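You operate a simulated robot arm through the tools that you are given. There is no shell and no other tool.

Carry out the task below with a simulated robot arm. There is one attempt and no reset: what you move stays moved.

JOB
Gauge the square and diamond blocks; put the TRUE one on the galley.
Fine: one at a time at the gauge's fence; the low one goes back where it stood.

The check looks at the end state, three seconds after you hand in, the way a careful person would. Anything else that was tipped, shoved, dropped, spilled or broken makes it a failure.

ROBOT AND FRAMES
A 6-joint arm with a two-finger parallel gripper, fixed in place. Base frame: the origin is on the floor under the middle of its stand, x ahead of it, y to its left, z up; the work surface is at about z = 88. Lengths are in cm, angles in rad, forces in N, time in s.
It reaches about 134.7 cm from its shoulder. Its first joint turns from -2.897 to 2.897 rad. Payload 3.91 kg.
Tool frame: the origin (TCP) lies between the finger pads and is the grasp point; the fingertips stand 3 cm ahead of it; z points along the fingers, y is the line along which they close. Largest opening 11 cm; finger width 2, thickness 1; the body of the gripper, 4.8 by 11.2 cm, starts 5.5 cm behind the TCP.
Orientation is that of the tool frame in the base frame, as a unit quaternion [x, y, z, w]. With the fingers straight down and closing along the base's y, the tool's x points along the base's -x, its y along +y and its z along -z.

CONTROLS
- The arm moves only by the tool step_arm. Its argument "moves" is text: rows parted by semicolons, each of 7 numbers parted by spaces: the shift along the tool's x, y, z in mm, then the turn, a rotation vector about the tool's x, y, z in rad, then the gripper command, from -1 (shut) to 1 (fully open), values between in proportion. In form: tx ty tz ax ay az grip; .... A call has 1 to 20 rows; each row shifts and turns the commanded pose from where the row before left it, along the tool's axes as they then stand. A row lasts 0.2 s, in which the tool goes at most 5 cm and 0.15 rad; a call with a longer step from one row to the next is refused whole, and so is a gripper value outside its range. A pose out of reach is approached as far as the arm can. The call stops where the force on the tool passes 90 N (or 10 N more than at its start, if that is more) or the arm is blocked; 0.2 s more then pass. The fingers move at their own pace (about 10.8 cm/s each) and stop on an object; they squeeze with about 37 N. The grip force told is the motor's: it shows also when the fingers shut on nothing. Time passes only in rows, and 0.2 s behind the last, so rows that do not move let the fingers close. The reply holds the time, the measured pose of the TCP, the force on the tool along the base axes, the opening and the grip force, in the units named above and with some noise, with the torque about the TCP (base axes, N m) and any sound that the robot's microphone picked up, and new pictures: "views" is both (left out), scene, wrist or none.
- Cameras (640 x 400 px; columns grow to the right, rows downward): "scene" is fixed at [21.84, -50, 144.92]; the picture's right is [0.74, -0.67, 0.00], its down [-0.38, -0.42, -0.82] and it looks along [0.56, 0.61, -0.57] (base axes); focal length 344 px, centre (320, 200). "wrist" rides on the gripper at [7.2, 1.7, -10.3] in the tool frame; the picture's right is [-0.23, 0.97, 0.00], its down [-0.76, -0.18, -0.62] and it looks along [-0.61, -0.14, 0.78] (tool axes); focal length 222 px, centre (320, 200). There is no depth. A picture from a camera that has moved, and an enlarged one, comes with that camera's place and axes in the base frame and with its lens.
- enlarge(camera, box): a new picture of the part [left, top, right, bottom] of that camera's present view, enlarged. It takes no simulated time.
- finish_job(): hands the job in; it is judged then, once.

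Nothing tells you positions but the pictures and the camera data. Unless the task says otherwise, let go and move clear before handing in.

The tools are called after ">>>" by a JSON object that holds its "method" and its "body". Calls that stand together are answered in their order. step_arm: Moves the arm, as the interface text tells. Its arguments: {"type":"object","properties":{"moves":{"type":"string"},"views":{"type":"string","enum":["both","scene","wrist","none"]}},"required":["moves"]} The other tools are called the same way: enlarge (camera, box) takes an enlarged picture of a part of a camera's view; finish_job () hands the job in.

At the start:

```text
clock: 0.0
ee_pos: [69.72, -12.39, 117.53]
tcp_rot: [0.0, 1.0, 0.0, 0.0]
force: [0.5, -0.3, 0.3]
wrist_torque: [-0.03, -0.01, 0.01]
width: 10.98
grasp_force: 0.0
```

scene: 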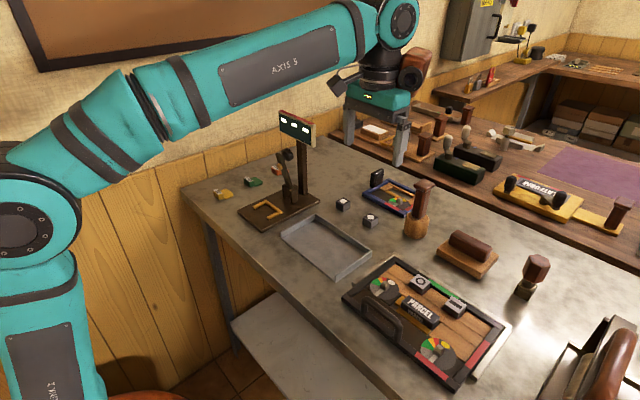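
wrist: 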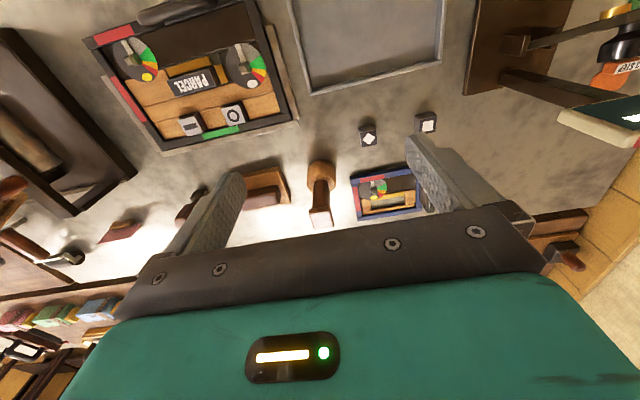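

I see a bench with a gauge (stand with display), a galley tray, two small dark blocks with white marks (square and diamond), and other items. I'll enlarge to see details before moving.

>>> {"method": "enlarge", "body": {"camera": "scene", "box": [200, 90, 440, 240]}}

>>> {"method": "enlarge", "body": {"camera": "scene", "box": [320, 160, 420, 240]}}

>>> {"method": "enlarge", "body": {"camera": "wrist", "box": [280, 0, 640, 220]}}

>>> {"method": "enlarge", "body": {"camera": "scene", "box": [330, 240, 530, 390]}}

```text
2.67 times, centred on (320, 165) of scene
camera zoom: at [21.84, -50.0, 144.92], right [0.74, -0.67, 0.0], down [-0.38, -0.42, -0.82], along [0.56, 0.61, -0.57], focal length 917 px, centre (320, 293)
```

zoom: 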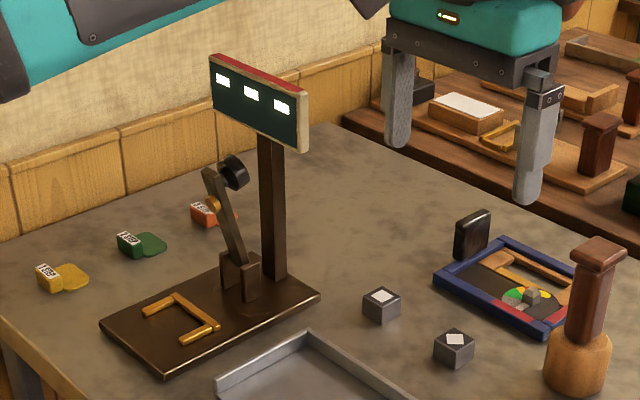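

```text
5.00 times, centred on (370, 200) of scene
camera zoom: at [21.84, -50.0, 144.92], right [0.74, -0.67, 0.0], down [-0.38, -0.42, -0.82], along [0.56, 0.61, -0.57], focal length 1720 px, centre (70, 200)
```

zoom: 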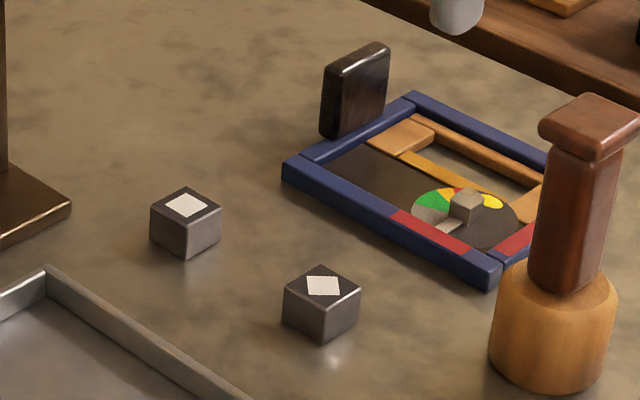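

```text
1.78 times, centred on (460, 110) of wrist
camera zoom: at [62.32, -10.73, 127.96], right [0.23, 0.97, 0.0], down [0.76, -0.18, 0.62], along [0.61, -0.14, -0.78], focal length 395 px, centre (71, 360)
```

zoom: 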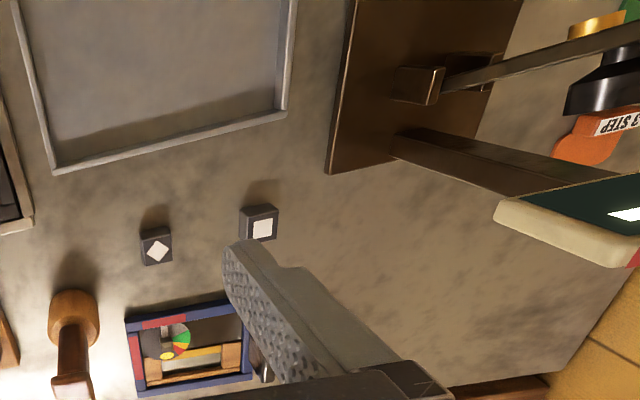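

```text
2.67 times, centred on (430, 315) of scene
camera zoom: at [21.84, -50.0, 144.92], right [0.74, -0.67, 0.0], down [-0.38, -0.42, -0.82], along [0.56, 0.61, -0.57], focal length 917 px, centre (27, -107)
```

zoom: 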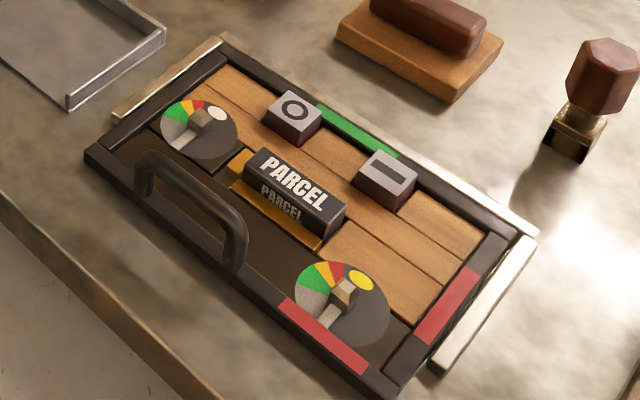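

The scene shows the gauge plate roughly at x 56–76, y 9–20 with a U-shaped brass fence, a lever, and a display; the blocks sit near (80, 4) (square) and (80, -6) (diamond). I'll zoom in on the gauge before moving.

>>> {"method": "enlarge", "body": {"camera": "scene", "box": [232, 140, 328, 230]}}

>>> {"method": "enlarge", "body": {"camera": "scene", "box": [270, 100, 334, 140]}}

>>> {"method": "enlarge", "body": {"camera": "scene", "box": [200, 150, 300, 212]}}

>>> {"method": "enlarge", "body": {"camera": "scene", "box": [270, 200, 390, 290]}}

```text
4.44 times, centred on (280, 185) of scene
camera zoom: at [21.84, -50.0, 144.92], right [0.74, -0.67, 0.0], down [-0.38, -0.42, -0.82], along [0.56, 0.61, -0.57], focal length 1529 px, centre (498, 267)
```

zoom: 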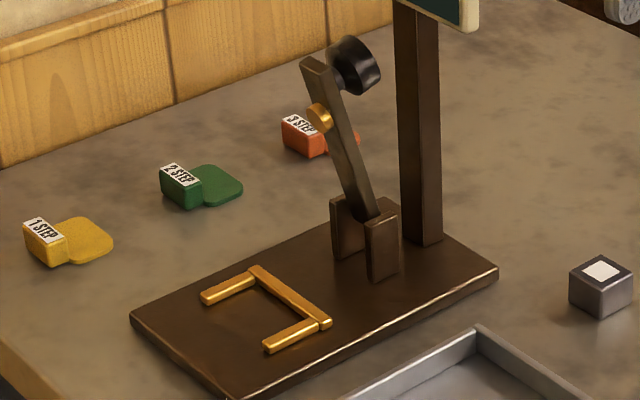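

```text
10.00 times, centred on (302, 120) of scene
camera zoom: at [21.84, -50.0, 144.92], right [0.74, -0.67, 0.0], down [-0.38, -0.42, -0.82], along [0.56, 0.61, -0.57], focal length 3440 px, centre (500, 1000)
```

zoom: 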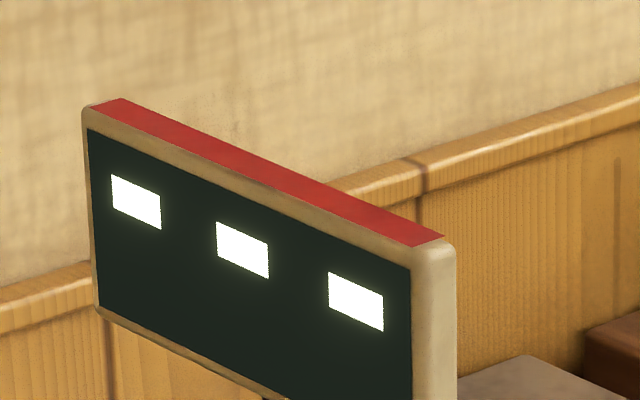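

```text
6.40 times, centred on (250, 181) of scene
camera zoom: at [21.84, -50.0, 144.92], right [0.74, -0.67, 0.0], down [-0.38, -0.42, -0.82], along [0.56, 0.61, -0.57], focal length 2201 px, centre (768, 322)
```

zoom: 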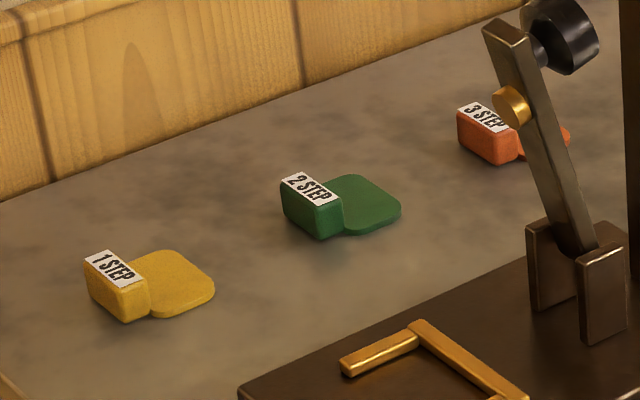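

```text
4.44 times, centred on (330, 245) of scene
camera zoom: at [21.84, -50.0, 144.92], right [0.74, -0.67, 0.0], down [-0.38, -0.42, -0.82], along [0.56, 0.61, -0.57], focal length 1529 px, centre (276, 0)
```

zoom: 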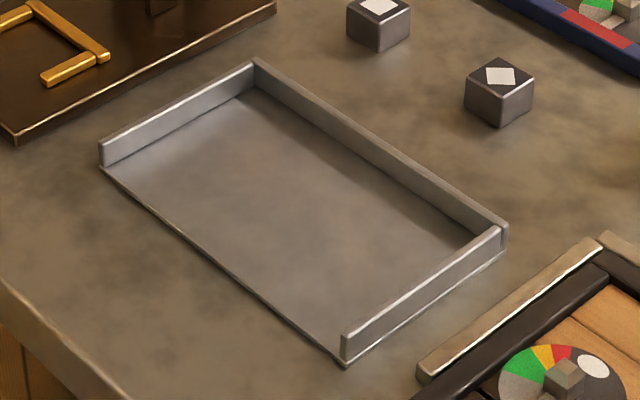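

The galley spans about x 59–71, y -14 to 5 (open side towards the robot). The gauge has a U-shaped fence opening towards -x and a raised lever with a brass foot and a black knob. I'll move closer to measure both blocks.

>>> {"method": "step_arm", "body": {"moves": "9.25 28.5 28.75 0 0 0 1; 9.25 28.5 28.75 0 0 0 1; 9.25 28.5 28.75 0 0 0 1; 9.25 28.5 28.75 0 0 0 1; 0 0 0 0 0 0 1"}}

```text
clock: 1.2
ee_pos: [65.93, -1.03, 106.12]
tcp_rot: [0.0, 1.0, 0.0, 0.0]
force: [0.6, 0.3, 0.2]
wrist_torque: [-0.02, 0.0, 0.03]
width: 11.0
grasp_force: 0.1
camera wrist: at [58.58, 0.7, 116.42], right [0.23, 0.97, 0.0], down [0.76, -0.18, 0.62], along [0.61, -0.14, -0.78], focal length 222 px, centre (320, 200)
```

scene: 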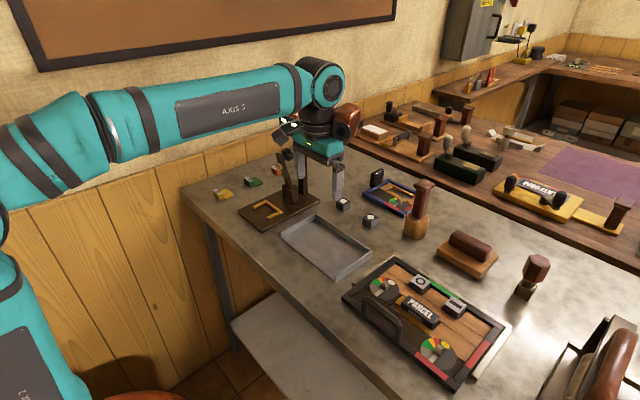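
wrist: 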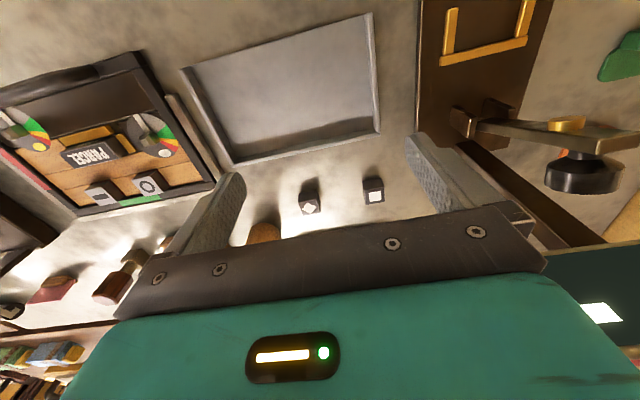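

Both blocks and the gauge are visible from the wrist. I'll zoom in to measure positions and orientations.

>>> {"method": "enlarge", "body": {"camera": "wrist", "box": [280, 160, 400, 235]}}

>>> {"method": "enlarge", "body": {"camera": "wrist", "box": [400, 0, 640, 150]}}

>>> {"method": "enlarge", "body": {"camera": "wrist", "box": [440, 90, 640, 215]}}

```text
5.33 times, centred on (340, 198) of wrist
camera zoom: at [58.58, 0.7, 116.42], right [0.23, 0.97, 0.0], down [0.76, -0.18, 0.62], along [0.61, -0.14, -0.78], focal length 1185 px, centre (213, 213)
```

zoom: 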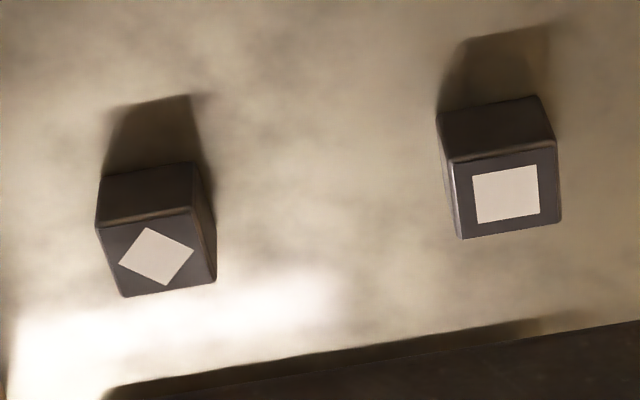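

```text
2.67 times, centred on (520, 75) of wrist
camera zoom: at [58.58, 0.7, 116.42], right [0.23, 0.97, 0.0], down [0.76, -0.18, 0.62], along [0.61, -0.14, -0.78], focal length 592 px, centre (-213, 533)
```

zoom: 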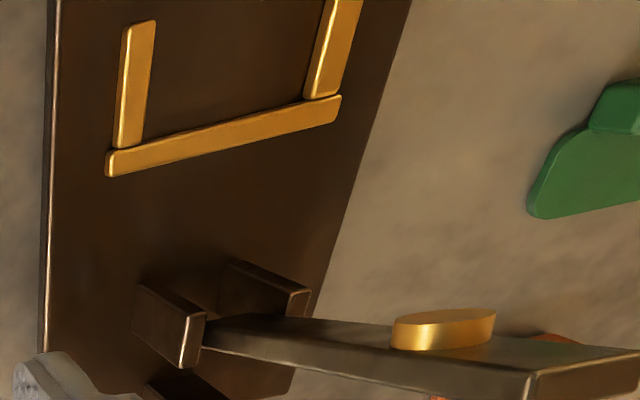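

```text
3.20 times, centred on (540, 152) of wrist
camera zoom: at [58.58, 0.7, 116.42], right [0.23, 0.97, 0.0], down [0.76, -0.18, 0.62], along [0.61, -0.14, -0.78], focal length 711 px, centre (-384, 352)
```

zoom: 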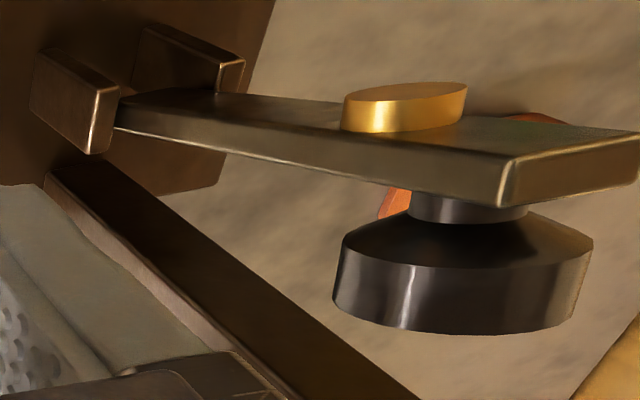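

Blocks measured: square centre ≈ (80.0, 4.1), diamond ≈ (80.05, -5.9), both about 2.8 cm square and axis-aligned. Next I'll look at the gauge straight on from the -x side.

>>> {"method": "step_arm", "body": {"moves": "27.8 32 0 0 0 0 1; 27.8 32 0 0 0 0 1; 27.8 32 0 0 0 0 1; 27.8 32 0 0 0 0 1; 27.8 32 0 0 0 0 1; 0 0 0 0 0 0 1"}}

```text
clock: 2.6
ee_pos: [52.14, 14.99, 106.14]
tcp_rot: [-0.001, 1.0, 0.0, 0.0]
force: [-0.1, -0.6, -0.1]
wrist_torque: [0.01, 0.04, -0.03]
width: 10.98
grasp_force: 0.1
camera wrist: at [44.85, 16.59, 116.61], right [0.23, 0.97, 0.0], down [0.76, -0.18, 0.62], along [0.61, -0.14, -0.78], focal length 222 px, centre (320, 200)
```

scene: 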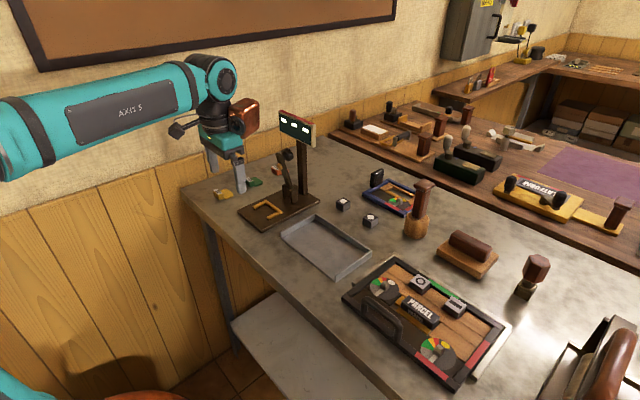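
wrist: 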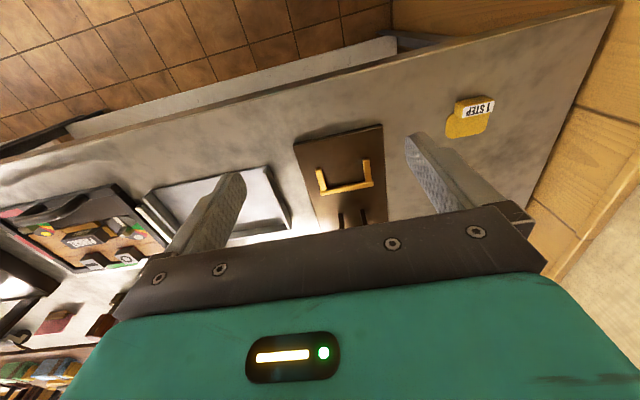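

>>> {"method": "enlarge", "body": {"camera": "wrist", "box": [280, 110, 408, 230]}}

>>> {"method": "enlarge", "body": {"camera": "scene", "box": [260, 100, 340, 220]}}

>>> {"method": "enlarge", "body": {"camera": "scene", "box": [150, 50, 280, 210]}}

```text
3.33 times, centred on (344, 170) of wrist
camera zoom: at [44.85, 16.59, 116.61], right [0.23, 0.97, 0.0], down [0.76, -0.18, 0.62], along [0.61, -0.14, -0.78], focal length 740 px, centre (240, 300)
```

zoom: 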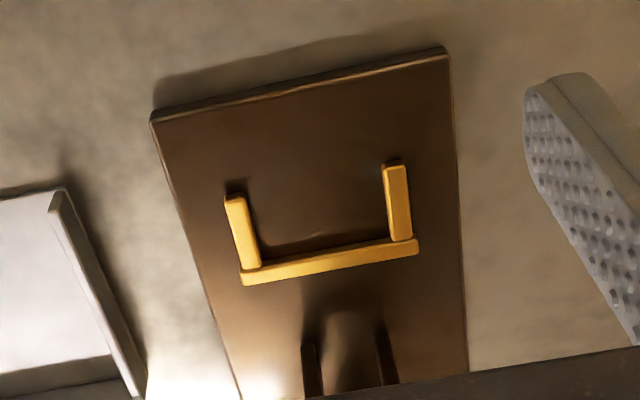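

```text
3.33 times, centred on (300, 160) of scene
camera zoom: at [21.84, -50.0, 144.92], right [0.74, -0.67, 0.0], down [-0.38, -0.42, -0.82], along [0.56, 0.61, -0.57], focal length 1146 px, centre (387, 333)
```

zoom: 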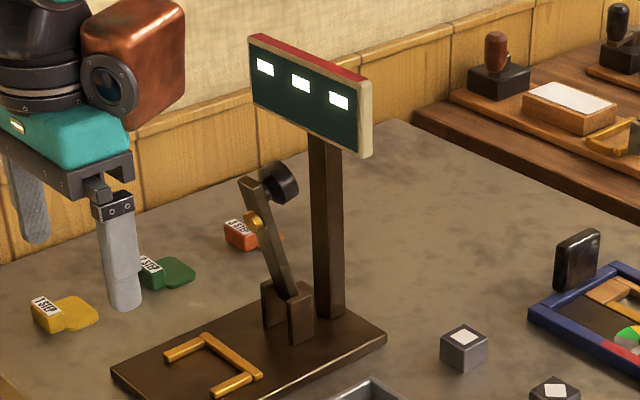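

```text
2.50 times, centred on (215, 130) of scene
camera zoom: at [21.84, -50.0, 144.92], right [0.74, -0.67, 0.0], down [-0.38, -0.42, -0.82], along [0.56, 0.61, -0.57], focal length 860 px, centre (582, 375)
```

zoom: 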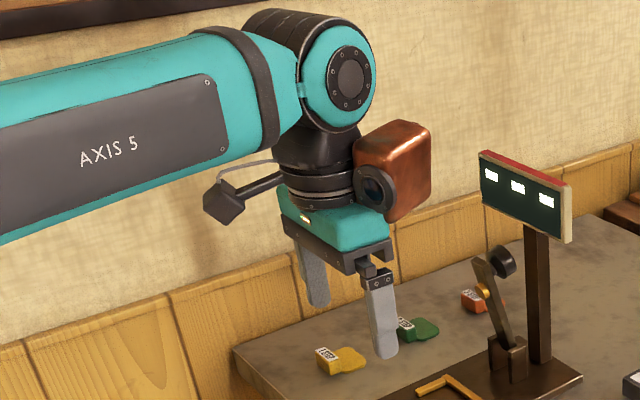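

The wrist carries a copper box on its +x side, so clearances to the lever and display matter. I'll zoom in on it and on the lever to plan the tilt of the tool.

>>> {"method": "enlarge", "body": {"camera": "scene", "box": [160, 50, 260, 200]}}

>>> {"method": "enlarge", "body": {"camera": "scene", "box": [230, 140, 330, 235]}}

>>> {"method": "enlarge", "body": {"camera": "scene", "box": [190, 90, 260, 135]}}

```text
2.67 times, centred on (210, 125) of scene
camera zoom: at [21.84, -50.0, 144.92], right [0.74, -0.67, 0.0], down [-0.38, -0.42, -0.82], along [0.56, 0.61, -0.57], focal length 917 px, centre (613, 400)
```

zoom: 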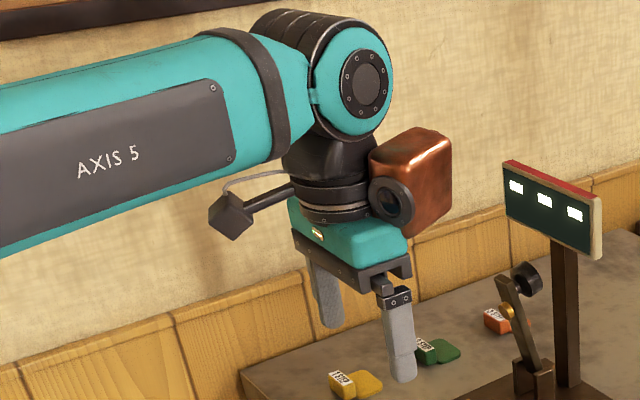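

```text
4.21 times, centred on (280, 188) of scene
camera zoom: at [21.84, -50.0, 144.92], right [0.74, -0.67, 0.0], down [-0.38, -0.42, -0.82], along [0.56, 0.61, -0.57], focal length 1448 px, centre (488, 253)
```

zoom: 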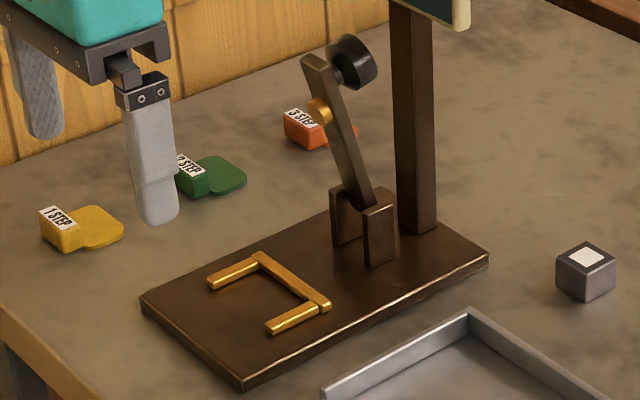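

```text
8.89 times, centred on (225, 112) of scene
camera zoom: at [21.84, -50.0, 144.92], right [0.74, -0.67, 0.0], down [-0.38, -0.42, -0.82], along [0.56, 0.61, -0.57], focal length 3057 px, centre (1164, 978)
```

zoom: 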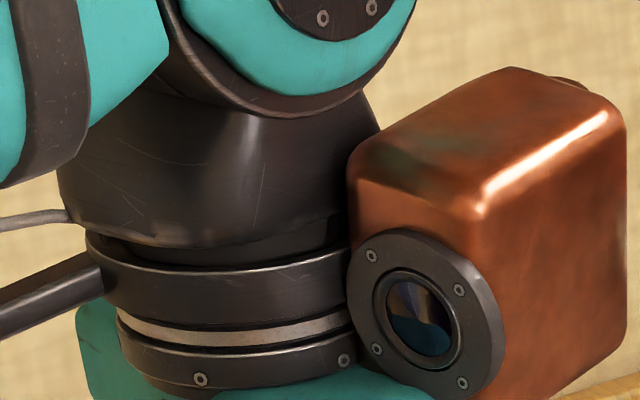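

I'll use a 45° tilt (fingers pointing forward and down), so that the wrist box stays clear of the lever and display. Tilting here in open space now.

>>> {"method": "step_arm", "body": {"moves": "0 0 0 0 -0.1309 0 1; 0 0 0 0 -0.1309 0 1; 0 0 0 0 -0.1309 0 1; 0 0 0 0 -0.1309 0 1; 0 0 0 0 -0.1309 0 1; 0 0 0 0 -0.1309 0 1; 0 0 0 0 0 0 1"}}

```text
clock: 4.2
ee_pos: [52.07, 15.0, 106.05]
tcp_rot: [0.001, 0.923, 0.0, 0.384]
force: [-0.3, -1.0, -0.9]
wrist_torque: [0.0, 0.02, 0.02]
width: 11.0
grasp_force: 0.0
camera wrist: at [39.53, 16.69, 108.29], right [0.16, 0.97, 0.16], down [0.1, -0.18, 0.98], along [0.98, -0.14, -0.12], focal length 222 px, centre (320, 200)
```

scene: 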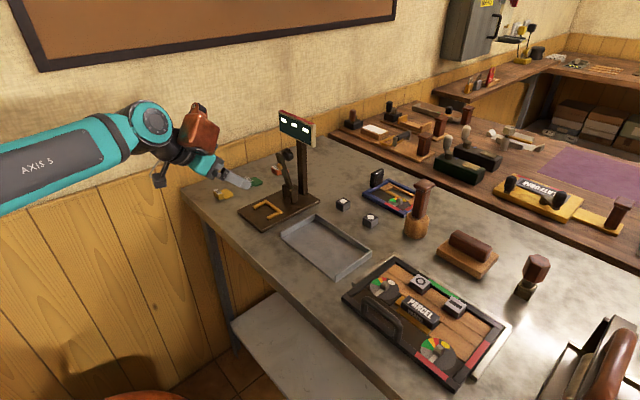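
wrist: 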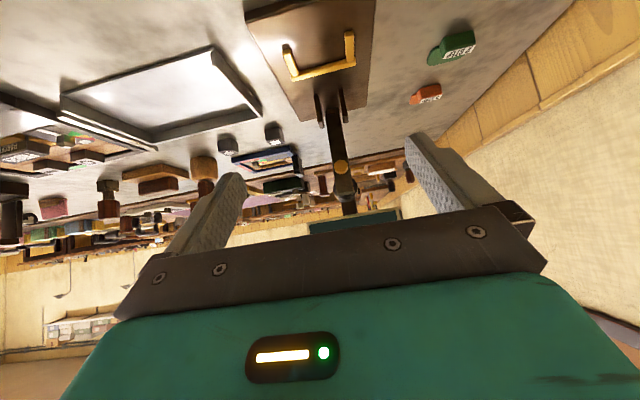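

The tilt worked, and the wrist view looks along the gauge. I'll zoom in for the lever, fence and knob geometry.

>>> {"method": "enlarge", "body": {"camera": "wrist", "box": [230, 0, 410, 112]}}

>>> {"method": "enlarge", "body": {"camera": "wrist", "box": [280, 80, 410, 240]}}

>>> {"method": "enlarge", "body": {"camera": "wrist", "box": [200, 100, 340, 200]}}

>>> {"method": "enlarge", "body": {"camera": "scene", "box": [130, 80, 330, 240]}}

```text
3.56 times, centred on (320, 56) of wrist
camera zoom: at [39.53, 16.69, 108.29], right [0.16, 0.97, 0.16], down [0.1, -0.18, 0.98], along [0.98, -0.14, -0.12], focal length 790 px, centre (320, 712)
```

zoom: 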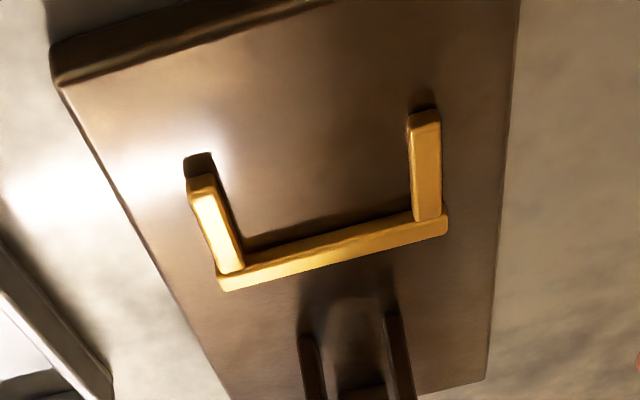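

```text
2.50 times, centred on (345, 160) of wrist
camera zoom: at [39.53, 16.69, 108.29], right [0.16, 0.97, 0.16], down [0.1, -0.18, 0.98], along [0.98, -0.14, -0.12], focal length 555 px, centre (258, 300)
```

zoom: 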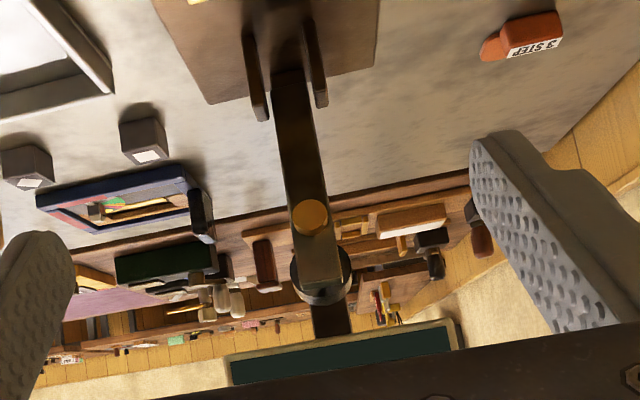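

```text
4.00 times, centred on (270, 150) of wrist
camera zoom: at [39.53, 16.69, 108.29], right [0.16, 0.97, 0.16], down [0.1, -0.18, 0.98], along [0.98, -0.14, -0.12], focal length 888 px, centre (520, 400)
```

zoom: 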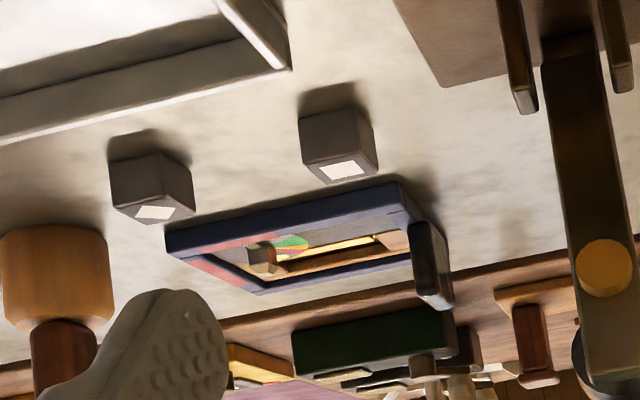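

```text
2.50 times, centred on (230, 160) of scene
camera zoom: at [21.84, -50.0, 144.92], right [0.74, -0.67, 0.0], down [-0.38, -0.42, -0.82], along [0.56, 0.61, -0.57], focal length 860 px, centre (545, 300)
```

zoom: 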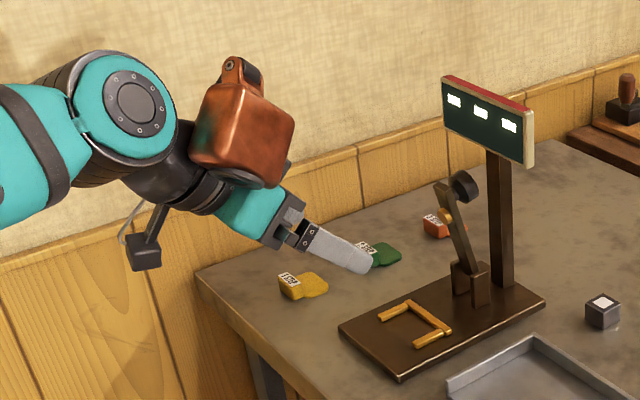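

The lever centre is at y ≈ 16.05, the fence interior runs y 13.2–18.9 with its bar at x ≈ 64, and the knob is at about (70.4, 16.05, 103.7). I'll go to the diamond block first, staying on the low-y side.

>>> {"method": "step_arm", "body": {"moves": "8.49 -41.8 8.49 0 0 0 -0.1; 8.49 -41.8 8.49 0 0 0 -0.1; 8.49 -41.8 8.49 0 0 0 -0.1; 8.49 -41.8 8.49 0 0 0 -0.1; 8.49 -41.8 8.49 0 0 0 -0.1; -31.2 0 31.2 0 0 0 -0.1; -31.2 0 31.2 0 0 0 -0.1; -31.2 0 31.2 0 0 0 -0.1; -31.2 0 31.2 0 0 0 -0.1; -31.2 0 31.2 0 0 0 -0.1; -31.2 0 31.2 0 0 0 -0.1; 0 0 0 0 0 0 -0.1"}}

```text
clock: 6.8
ee_pos: [78.48, -5.99, 100.26]
tcp_rot: [0.001, 0.924, -0.001, 0.383]
force: [0.4, -0.5, 0.1]
wrist_torque: [0.0, 0.01, 0.0]
width: 4.96
grasp_force: 0.0
camera wrist: at [65.95, -4.25, 102.53], right [0.16, 0.97, 0.16], down [0.1, -0.18, 0.98], along [0.98, -0.14, -0.12], focal length 222 px, centre (320, 200)
```

scene: 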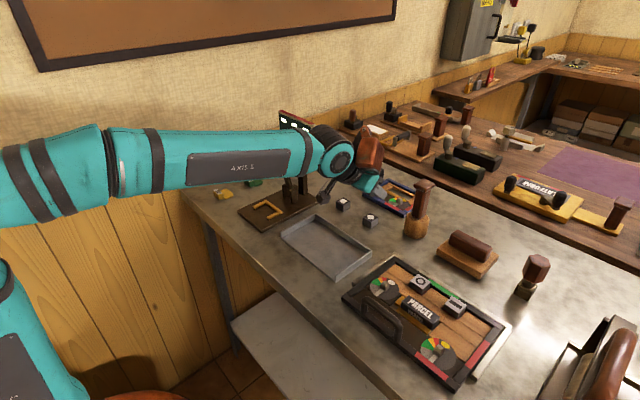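
wrist: 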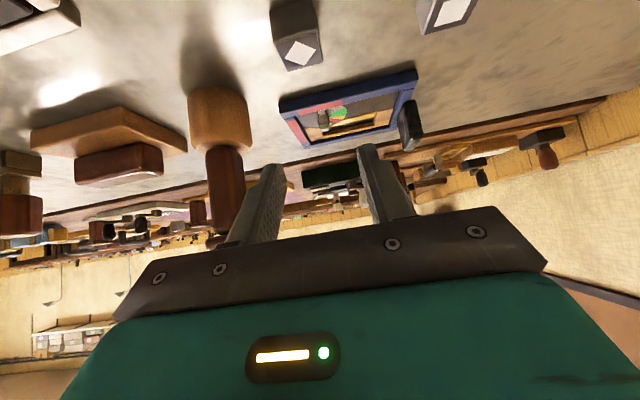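

>>> {"method": "enlarge", "body": {"camera": "wrist", "box": [260, 0, 340, 80]}}

>>> {"method": "enlarge", "body": {"camera": "scene", "box": [310, 130, 430, 240]}}

```text
5.00 times, centred on (300, 40) of wrist
camera zoom: at [65.95, -4.25, 102.53], right [0.16, 0.97, 0.16], down [0.1, -0.18, 0.98], along [0.98, -0.14, -0.12], focal length 1111 px, centre (420, 1000)
```

zoom: 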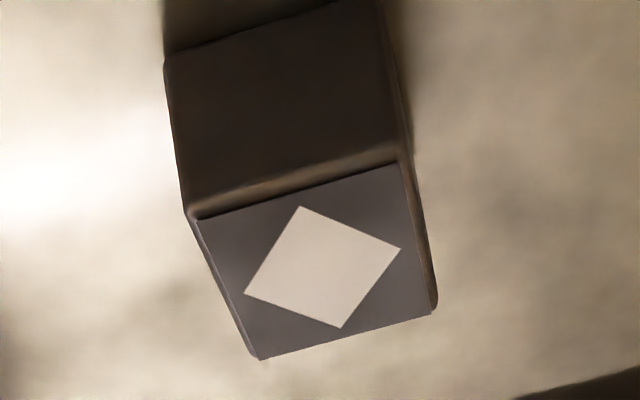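

```text
3.64 times, centred on (370, 185) of scene
camera zoom: at [21.84, -50.0, 144.92], right [0.74, -0.67, 0.0], down [-0.38, -0.42, -0.82], along [0.56, 0.61, -0.57], focal length 1251 px, centre (138, 254)
```

zoom: 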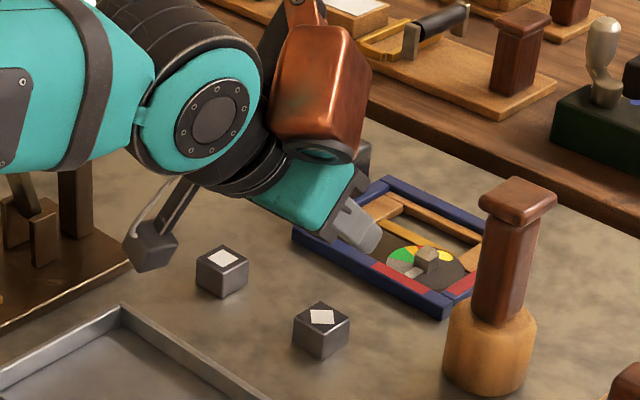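

The diamond block is centred at about (80.1, -5.97). I'm descending with the fingers either side of it, tips about 1 cm above the bench.

>>> {"method": "step_arm", "body": {"moves": "9.675 0 10.2 0 0 0 -0.1; 9.675 0 10.2 0 0 0 -0.1; 9.675 0 10.2 0 0 0 -0.1; 9.675 0 10.2 0 0 0 -0.1; 9.675 0 10.2 0 0 0 -0.1; 9.675 0 10.2 0 0 0 -0.1; 0 0 0 0 0 0 -0.1"}}

>>> {"method": "enlarge", "body": {"camera": "scene", "box": [320, 160, 420, 240]}}

```text
clock: 8.4
ee_pos: [78.64, -5.86, 91.69]
tcp_rot: [0.001, 0.924, 0.0, 0.383]
force: [0.9, 0.3, 0.2]
wrist_torque: [0.04, -0.03, 0.0]
width: 4.93
grasp_force: 0.1
camera wrist: at [66.19, -4.26, 93.96], right [0.16, 0.97, 0.16], down [0.1, -0.18, 0.98], along [0.98, -0.14, -0.12], focal length 222 px, centre (320, 200)
```

scene: 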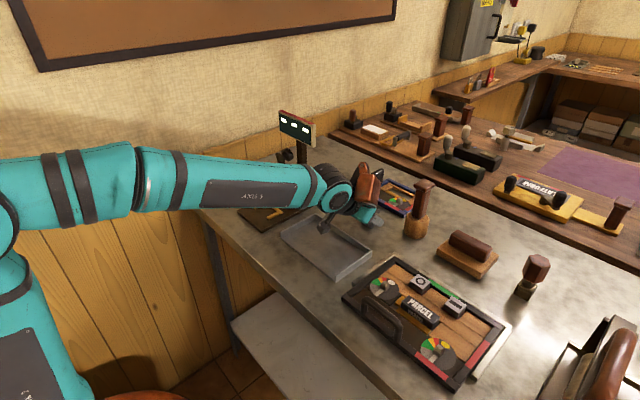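
wrist: 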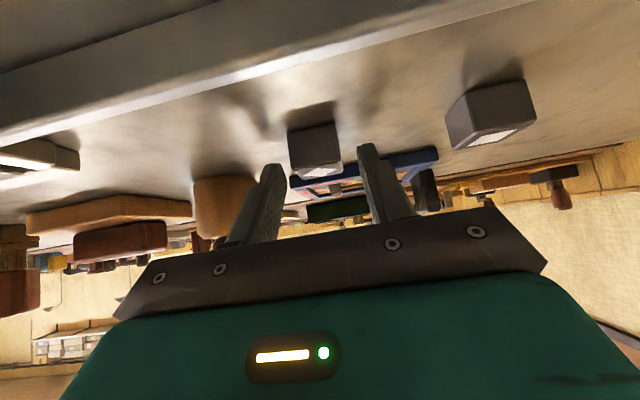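

```text
5.00 times, centred on (370, 200) of scene
camera zoom: at [21.84, -50.0, 144.92], right [0.74, -0.67, 0.0], down [-0.38, -0.42, -0.82], along [0.56, 0.61, -0.57], focal length 1720 px, centre (70, 200)
```

zoom: 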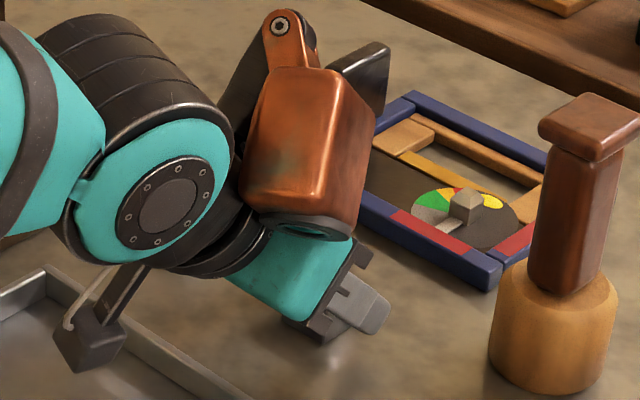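

>>> {"method": "enlarge", "body": {"camera": "wrist", "box": [220, 90, 420, 215]}}

```text
3.20 times, centred on (320, 152) of wrist
camera zoom: at [66.19, -4.26, 93.96], right [0.16, 0.97, 0.16], down [0.1, -0.18, 0.98], along [0.98, -0.14, -0.12], focal length 711 px, centre (320, 352)
```

zoom: 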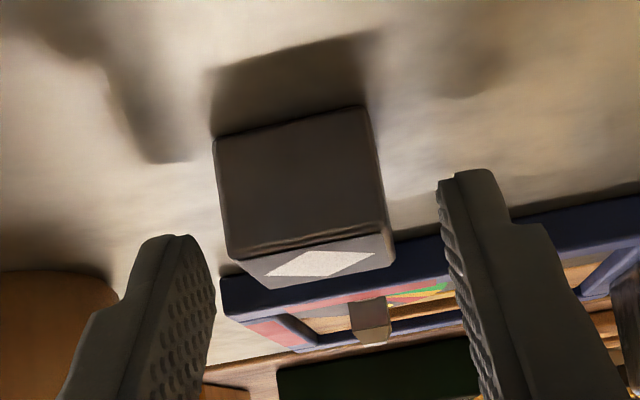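

The block sits centred between the fingers, with the tips a little high. I'll go 3.5 mm lower and close.

>>> {"method": "step_arm", "body": {"moves": "2.5 0 2.5 0 0 0 -0.1; 0 0 0 0 0 0 -0.3; 0 0 0 0 0 0 -1; 0 0 0 0 0 0 -1; 0 0 0 0 0 0 -1"}}

>>> {"method": "enlarge", "body": {"camera": "wrist", "box": [220, 90, 420, 215]}}

```text
clock: 9.6
ee_pos: [78.87, -5.93, 91.31]
tcp_rot: [0.0, 0.924, 0.0, 0.383]
force: [0.1, 0.4, 0.5]
wrist_torque: [0.06, 0.04, 0.04]
width: 2.99
grasp_force: 37.0
camera wrist: at [66.24, -4.29, 93.59], right [0.16, 0.97, 0.16], down [0.1, -0.18, 0.98], along [0.98, -0.14, -0.12], focal length 222 px, centre (320, 200)
```

scene: 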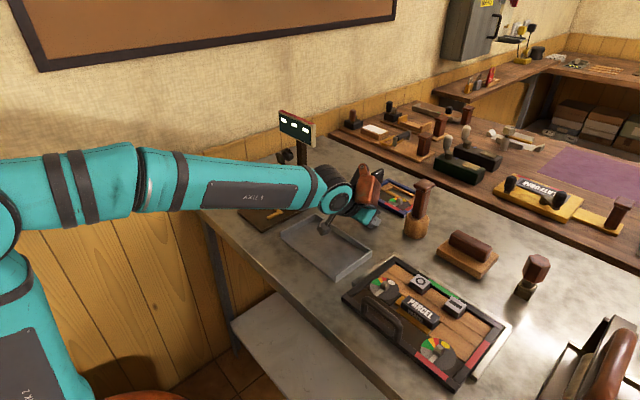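
wrist: 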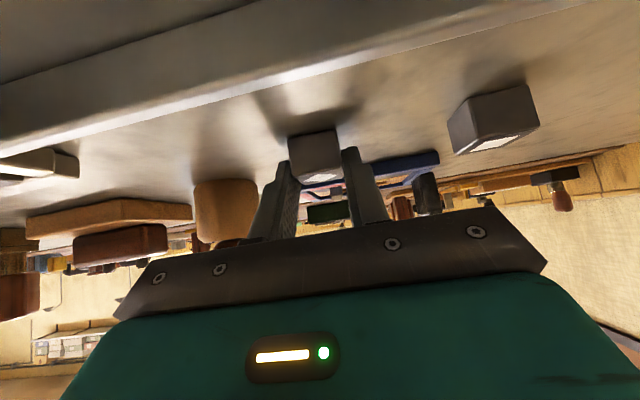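

```text
3.20 times, centred on (320, 152) of wrist
camera zoom: at [66.24, -4.29, 93.59], right [0.16, 0.97, 0.16], down [0.1, -0.18, 0.98], along [0.98, -0.14, -0.12], focal length 711 px, centre (320, 352)
```

zoom: 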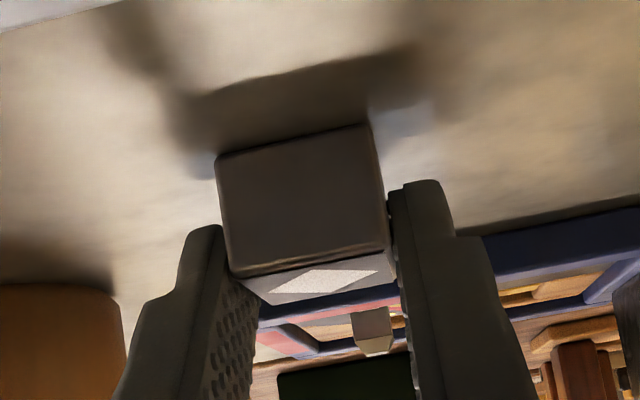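

Gripped: the block is 3.0 cm wide, taken at TCP ≈ (78.8, -5.9, 91.3). I'm lifting 5 cm and carrying it low over the galley to in front of the gauge.

>>> {"method": "step_arm", "body": {"moves": "-8.84 0 -8.84 0 0 0 -1; -8.84 0 -8.84 0 0 0 -1; -8.84 0 -8.84 0 0 0 -1; -8.84 0 -8.84 0 0 0 -1; 31.6 0 -31.6 0 0 0 -1; 31.6 0 -31.6 0 0 0 -1; 31.6 0 -31.6 0 0 0 -1; 31.6 0 -31.6 0 0 0 -1; 31.6 0 -31.6 0 0 0 -1; 31.6 0 -31.6 0 0 0 -1; 0 43.9 0 0 0 0 -1; 0 43.9 0 0 0 0 -1; 0 43.9 0 0 0 0 -1; 0 43.9 0 0 0 0 -1; 0 43.9 0 0 0 0 -1; 0 0 0 0 0 0 -1"}}

>>> {"method": "enlarge", "body": {"camera": "wrist", "box": [220, 60, 420, 215]}}

>>> {"method": "enlarge", "body": {"camera": "scene", "box": [180, 90, 340, 240]}}

```text
clock: 13.0
ee_pos: [52.04, 15.94, 96.09]
tcp_rot: [0.0, 0.924, 0.0, 0.383]
force: [-0.4, -1.0, -2.1]
wrist_torque: [0.01, 0.02, -0.01]
width: 2.95
grasp_force: 36.8
camera wrist: at [39.48, 17.69, 98.43], right [0.16, 0.97, 0.16], down [0.1, -0.18, 0.98], along [0.98, -0.14, -0.12], focal length 222 px, centre (320, 200)
```

scene: 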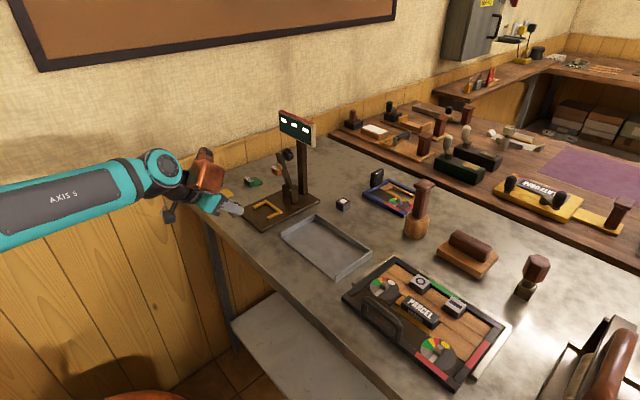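
wrist: 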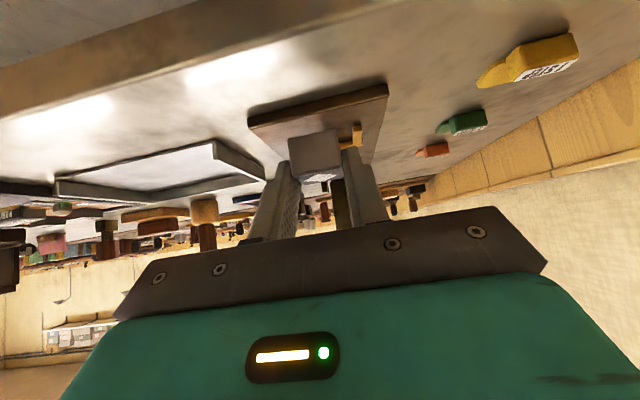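

```text
2.58 times, centred on (320, 138) of wrist
camera zoom: at [39.48, 17.69, 98.43], right [0.16, 0.97, 0.16], down [0.1, -0.18, 0.98], along [0.98, -0.14, -0.12], focal length 573 px, centre (320, 361)
```

zoom: 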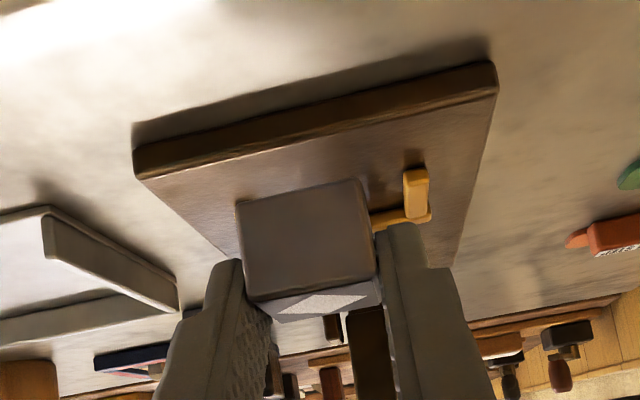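

```text
2.67 times, centred on (260, 165) of scene
camera zoom: at [21.84, -50.0, 144.92], right [0.74, -0.67, 0.0], down [-0.38, -0.42, -0.82], along [0.56, 0.61, -0.57], focal length 917 px, centre (480, 293)
```

zoom: 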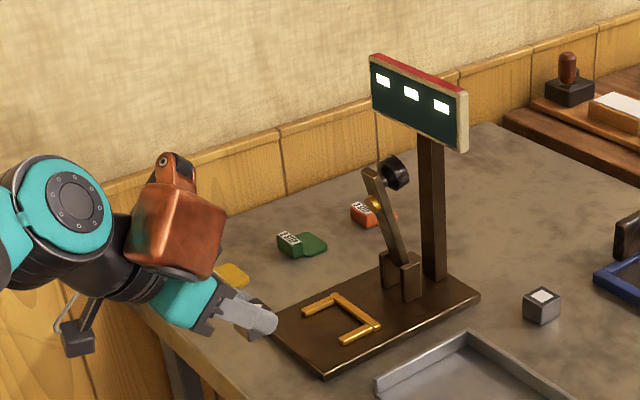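

The block is held upright in front of the gauge. I'm moving in between the fence arms with a gap to the bar, still slightly above the plate.

>>> {"method": "step_arm", "body": {"moves": "-9.45 0 19.53 0 0 0 -1; -9.45 0 19.53 0 0 0 -1; -9.45 0 19.53 0 0 0 -1; -9.45 0 19.53 0 0 0 -1; 0 0 0 0 0 0 -1"}}

>>> {"method": "enlarge", "body": {"camera": "wrist", "box": [220, 60, 420, 215]}}

>>> {"method": "enlarge", "body": {"camera": "scene", "box": [210, 100, 340, 240]}}

```text
clock: 14.2
ee_pos: [60.28, 16.12, 93.41]
tcp_rot: [0.0, 0.924, 0.0, 0.382]
force: [-0.7, -0.5, -2.2]
wrist_torque: [-0.02, 0.0, -0.04]
width: 3.0
grasp_force: 37.1
camera wrist: at [47.66, 17.79, 95.62], right [0.16, 0.97, 0.16], down [0.1, -0.18, 0.98], along [0.98, -0.14, -0.12], focal length 222 px, centre (320, 200)
```

scene: 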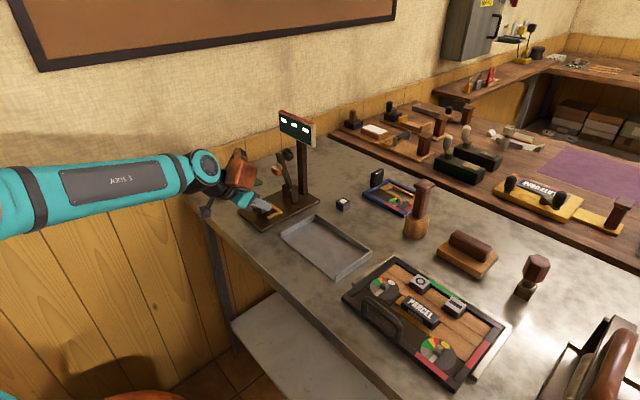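
wrist: 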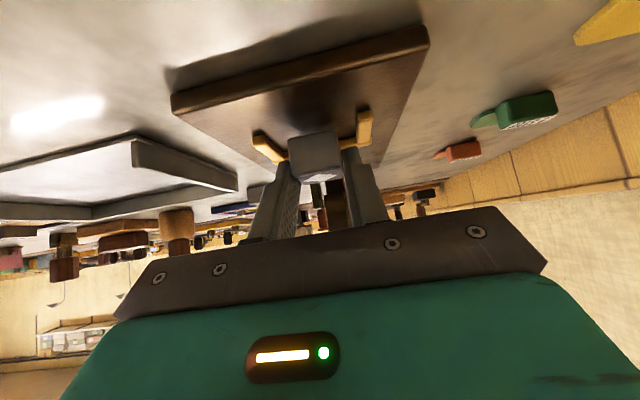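

```text
2.58 times, centred on (320, 138) of wrist
camera zoom: at [47.66, 17.79, 95.62], right [0.16, 0.97, 0.16], down [0.1, -0.18, 0.98], along [0.98, -0.14, -0.12], focal length 573 px, centre (320, 361)
```

zoom: 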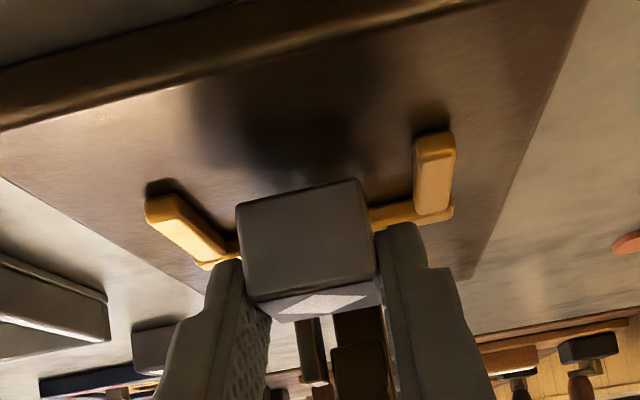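

```text
2.86 times, centred on (275, 170) of scene
camera zoom: at [21.84, -50.0, 144.92], right [0.74, -0.67, 0.0], down [-0.38, -0.42, -0.82], along [0.56, 0.61, -0.57], focal length 983 px, centre (449, 286)
```

zoom: 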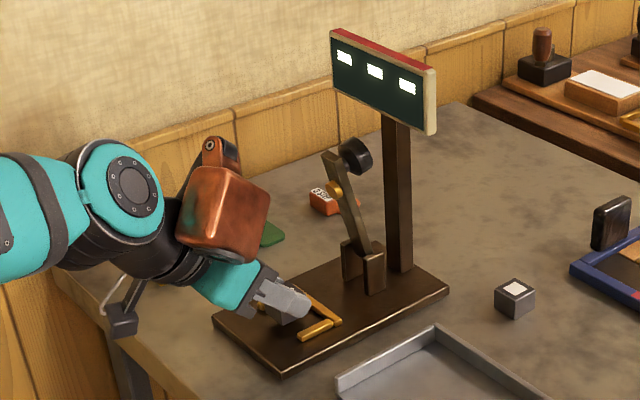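

The block is centred between the fence arms. I'm lowering gently towards the plate and watching the force.

>>> {"method": "step_arm", "body": {"moves": "2.12 0 2.12 0 0 0 -1; 2.12 0 2.12 0 0 0 -1; 0 0 0 0 0 0 -1", "views": "none"}}

>>> {"method": "step_arm", "body": {"moves": "0.71 0 0.71 0 0 0 -1; 0 0 0 0 0 0 -1", "views": "none"}}

>>> {"method": "step_arm", "body": {"moves": "0.71 0 0.71 0 0 0 -1; 0 0 0 0 0 0 -1", "views": "wrist"}}

>>> {"method": "enlarge", "body": {"camera": "wrist", "box": [220, 60, 420, 215]}}

```text
clock: 15.0
ee_pos: [60.28, 16.03, 92.7]
tcp_rot: [0.0, 0.924, 0.001, 0.383]
force: [1.2, 0.1, -2.6]
wrist_torque: [-0.02, 0.02, 0.0]
width: 2.97
grasp_force: 37.0
```

```text
clock: 15.6
ee_pos: [60.19, 16.11, 92.68]
tcp_rot: [0.0, 0.924, 0.0, 0.383]
force: [-0.2, 0.1, -1.3]
wrist_torque: [-0.01, 0.03, 0.01]
width: 2.96
grasp_force: 36.9
```

```text
clock: 16.2
ee_pos: [60.12, 16.0, 92.6]
tcp_rot: [0.0, 0.924, 0.0, 0.382]
force: [-0.9, 0.4, -1.2]
wrist_torque: [0.02, 0.04, 0.01]
width: 2.95
grasp_force: 37.3
camera wrist: at [47.58, 17.76, 94.81], right [0.16, 0.97, 0.16], down [0.1, -0.18, 0.98], along [0.98, -0.14, -0.12], focal length 222 px, centre (320, 200)
```

wrist: 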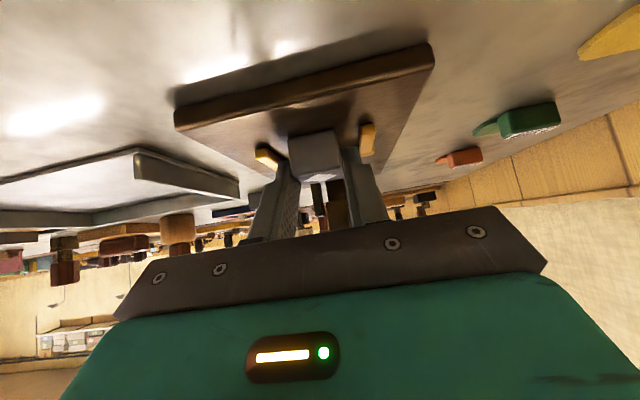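

```text
2.58 times, centred on (320, 138) of wrist
camera zoom: at [47.58, 17.76, 94.81], right [0.16, 0.97, 0.16], down [0.1, -0.18, 0.98], along [0.98, -0.14, -0.12], focal length 573 px, centre (320, 361)
```

zoom: 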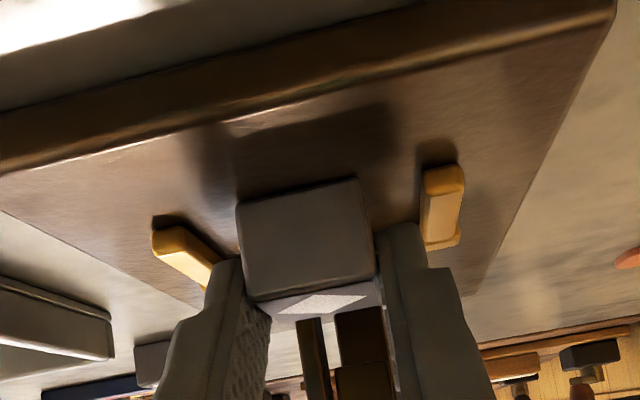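

>>> {"method": "step_arm", "body": {"moves": "0.71 0 0.71 0 0 0 -1; 0 0 0 0 0 0 -1", "views": "none"}}

>>> {"method": "step_arm", "body": {"moves": "0.71 0 0.71 0 0 0 -1; 0 0 0 0 0 0 -1", "views": "wrist"}}

>>> {"method": "enlarge", "body": {"camera": "wrist", "box": [220, 60, 420, 215]}}

```text
clock: 16.8
ee_pos: [60.18, 16.01, 92.54]
tcp_rot: [0.0, 0.923, 0.0, 0.384]
force: [0.4, -1.1, 9.2]
wrist_torque: [-0.07, -0.13, -0.04]
width: 2.97
grasp_force: 37.3
```

```text
clock: 17.4
ee_pos: [60.06, 16.0, 92.56]
tcp_rot: [-0.001, 0.923, 0.001, 0.384]
force: [7.7, 0.2, 27.8]
wrist_torque: [0.02, -0.39, 0.03]
width: 2.97
grasp_force: 37.0
camera wrist: at [47.56, 17.76, 94.74], right [0.16, 0.97, 0.16], down [0.09, -0.18, 0.98], along [0.98, -0.14, -0.12], focal length 222 px, centre (320, 200)
```

wrist: 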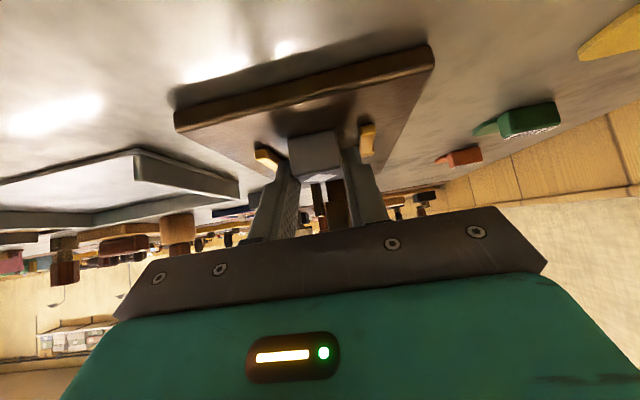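

```text
2.58 times, centred on (320, 138) of wrist
camera zoom: at [47.56, 17.76, 94.74], right [0.16, 0.97, 0.16], down [0.09, -0.18, 0.98], along [0.98, -0.14, -0.12], focal length 573 px, centre (320, 361)
```

zoom: 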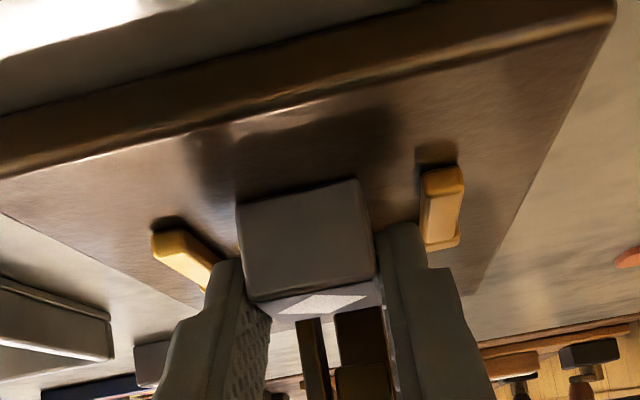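

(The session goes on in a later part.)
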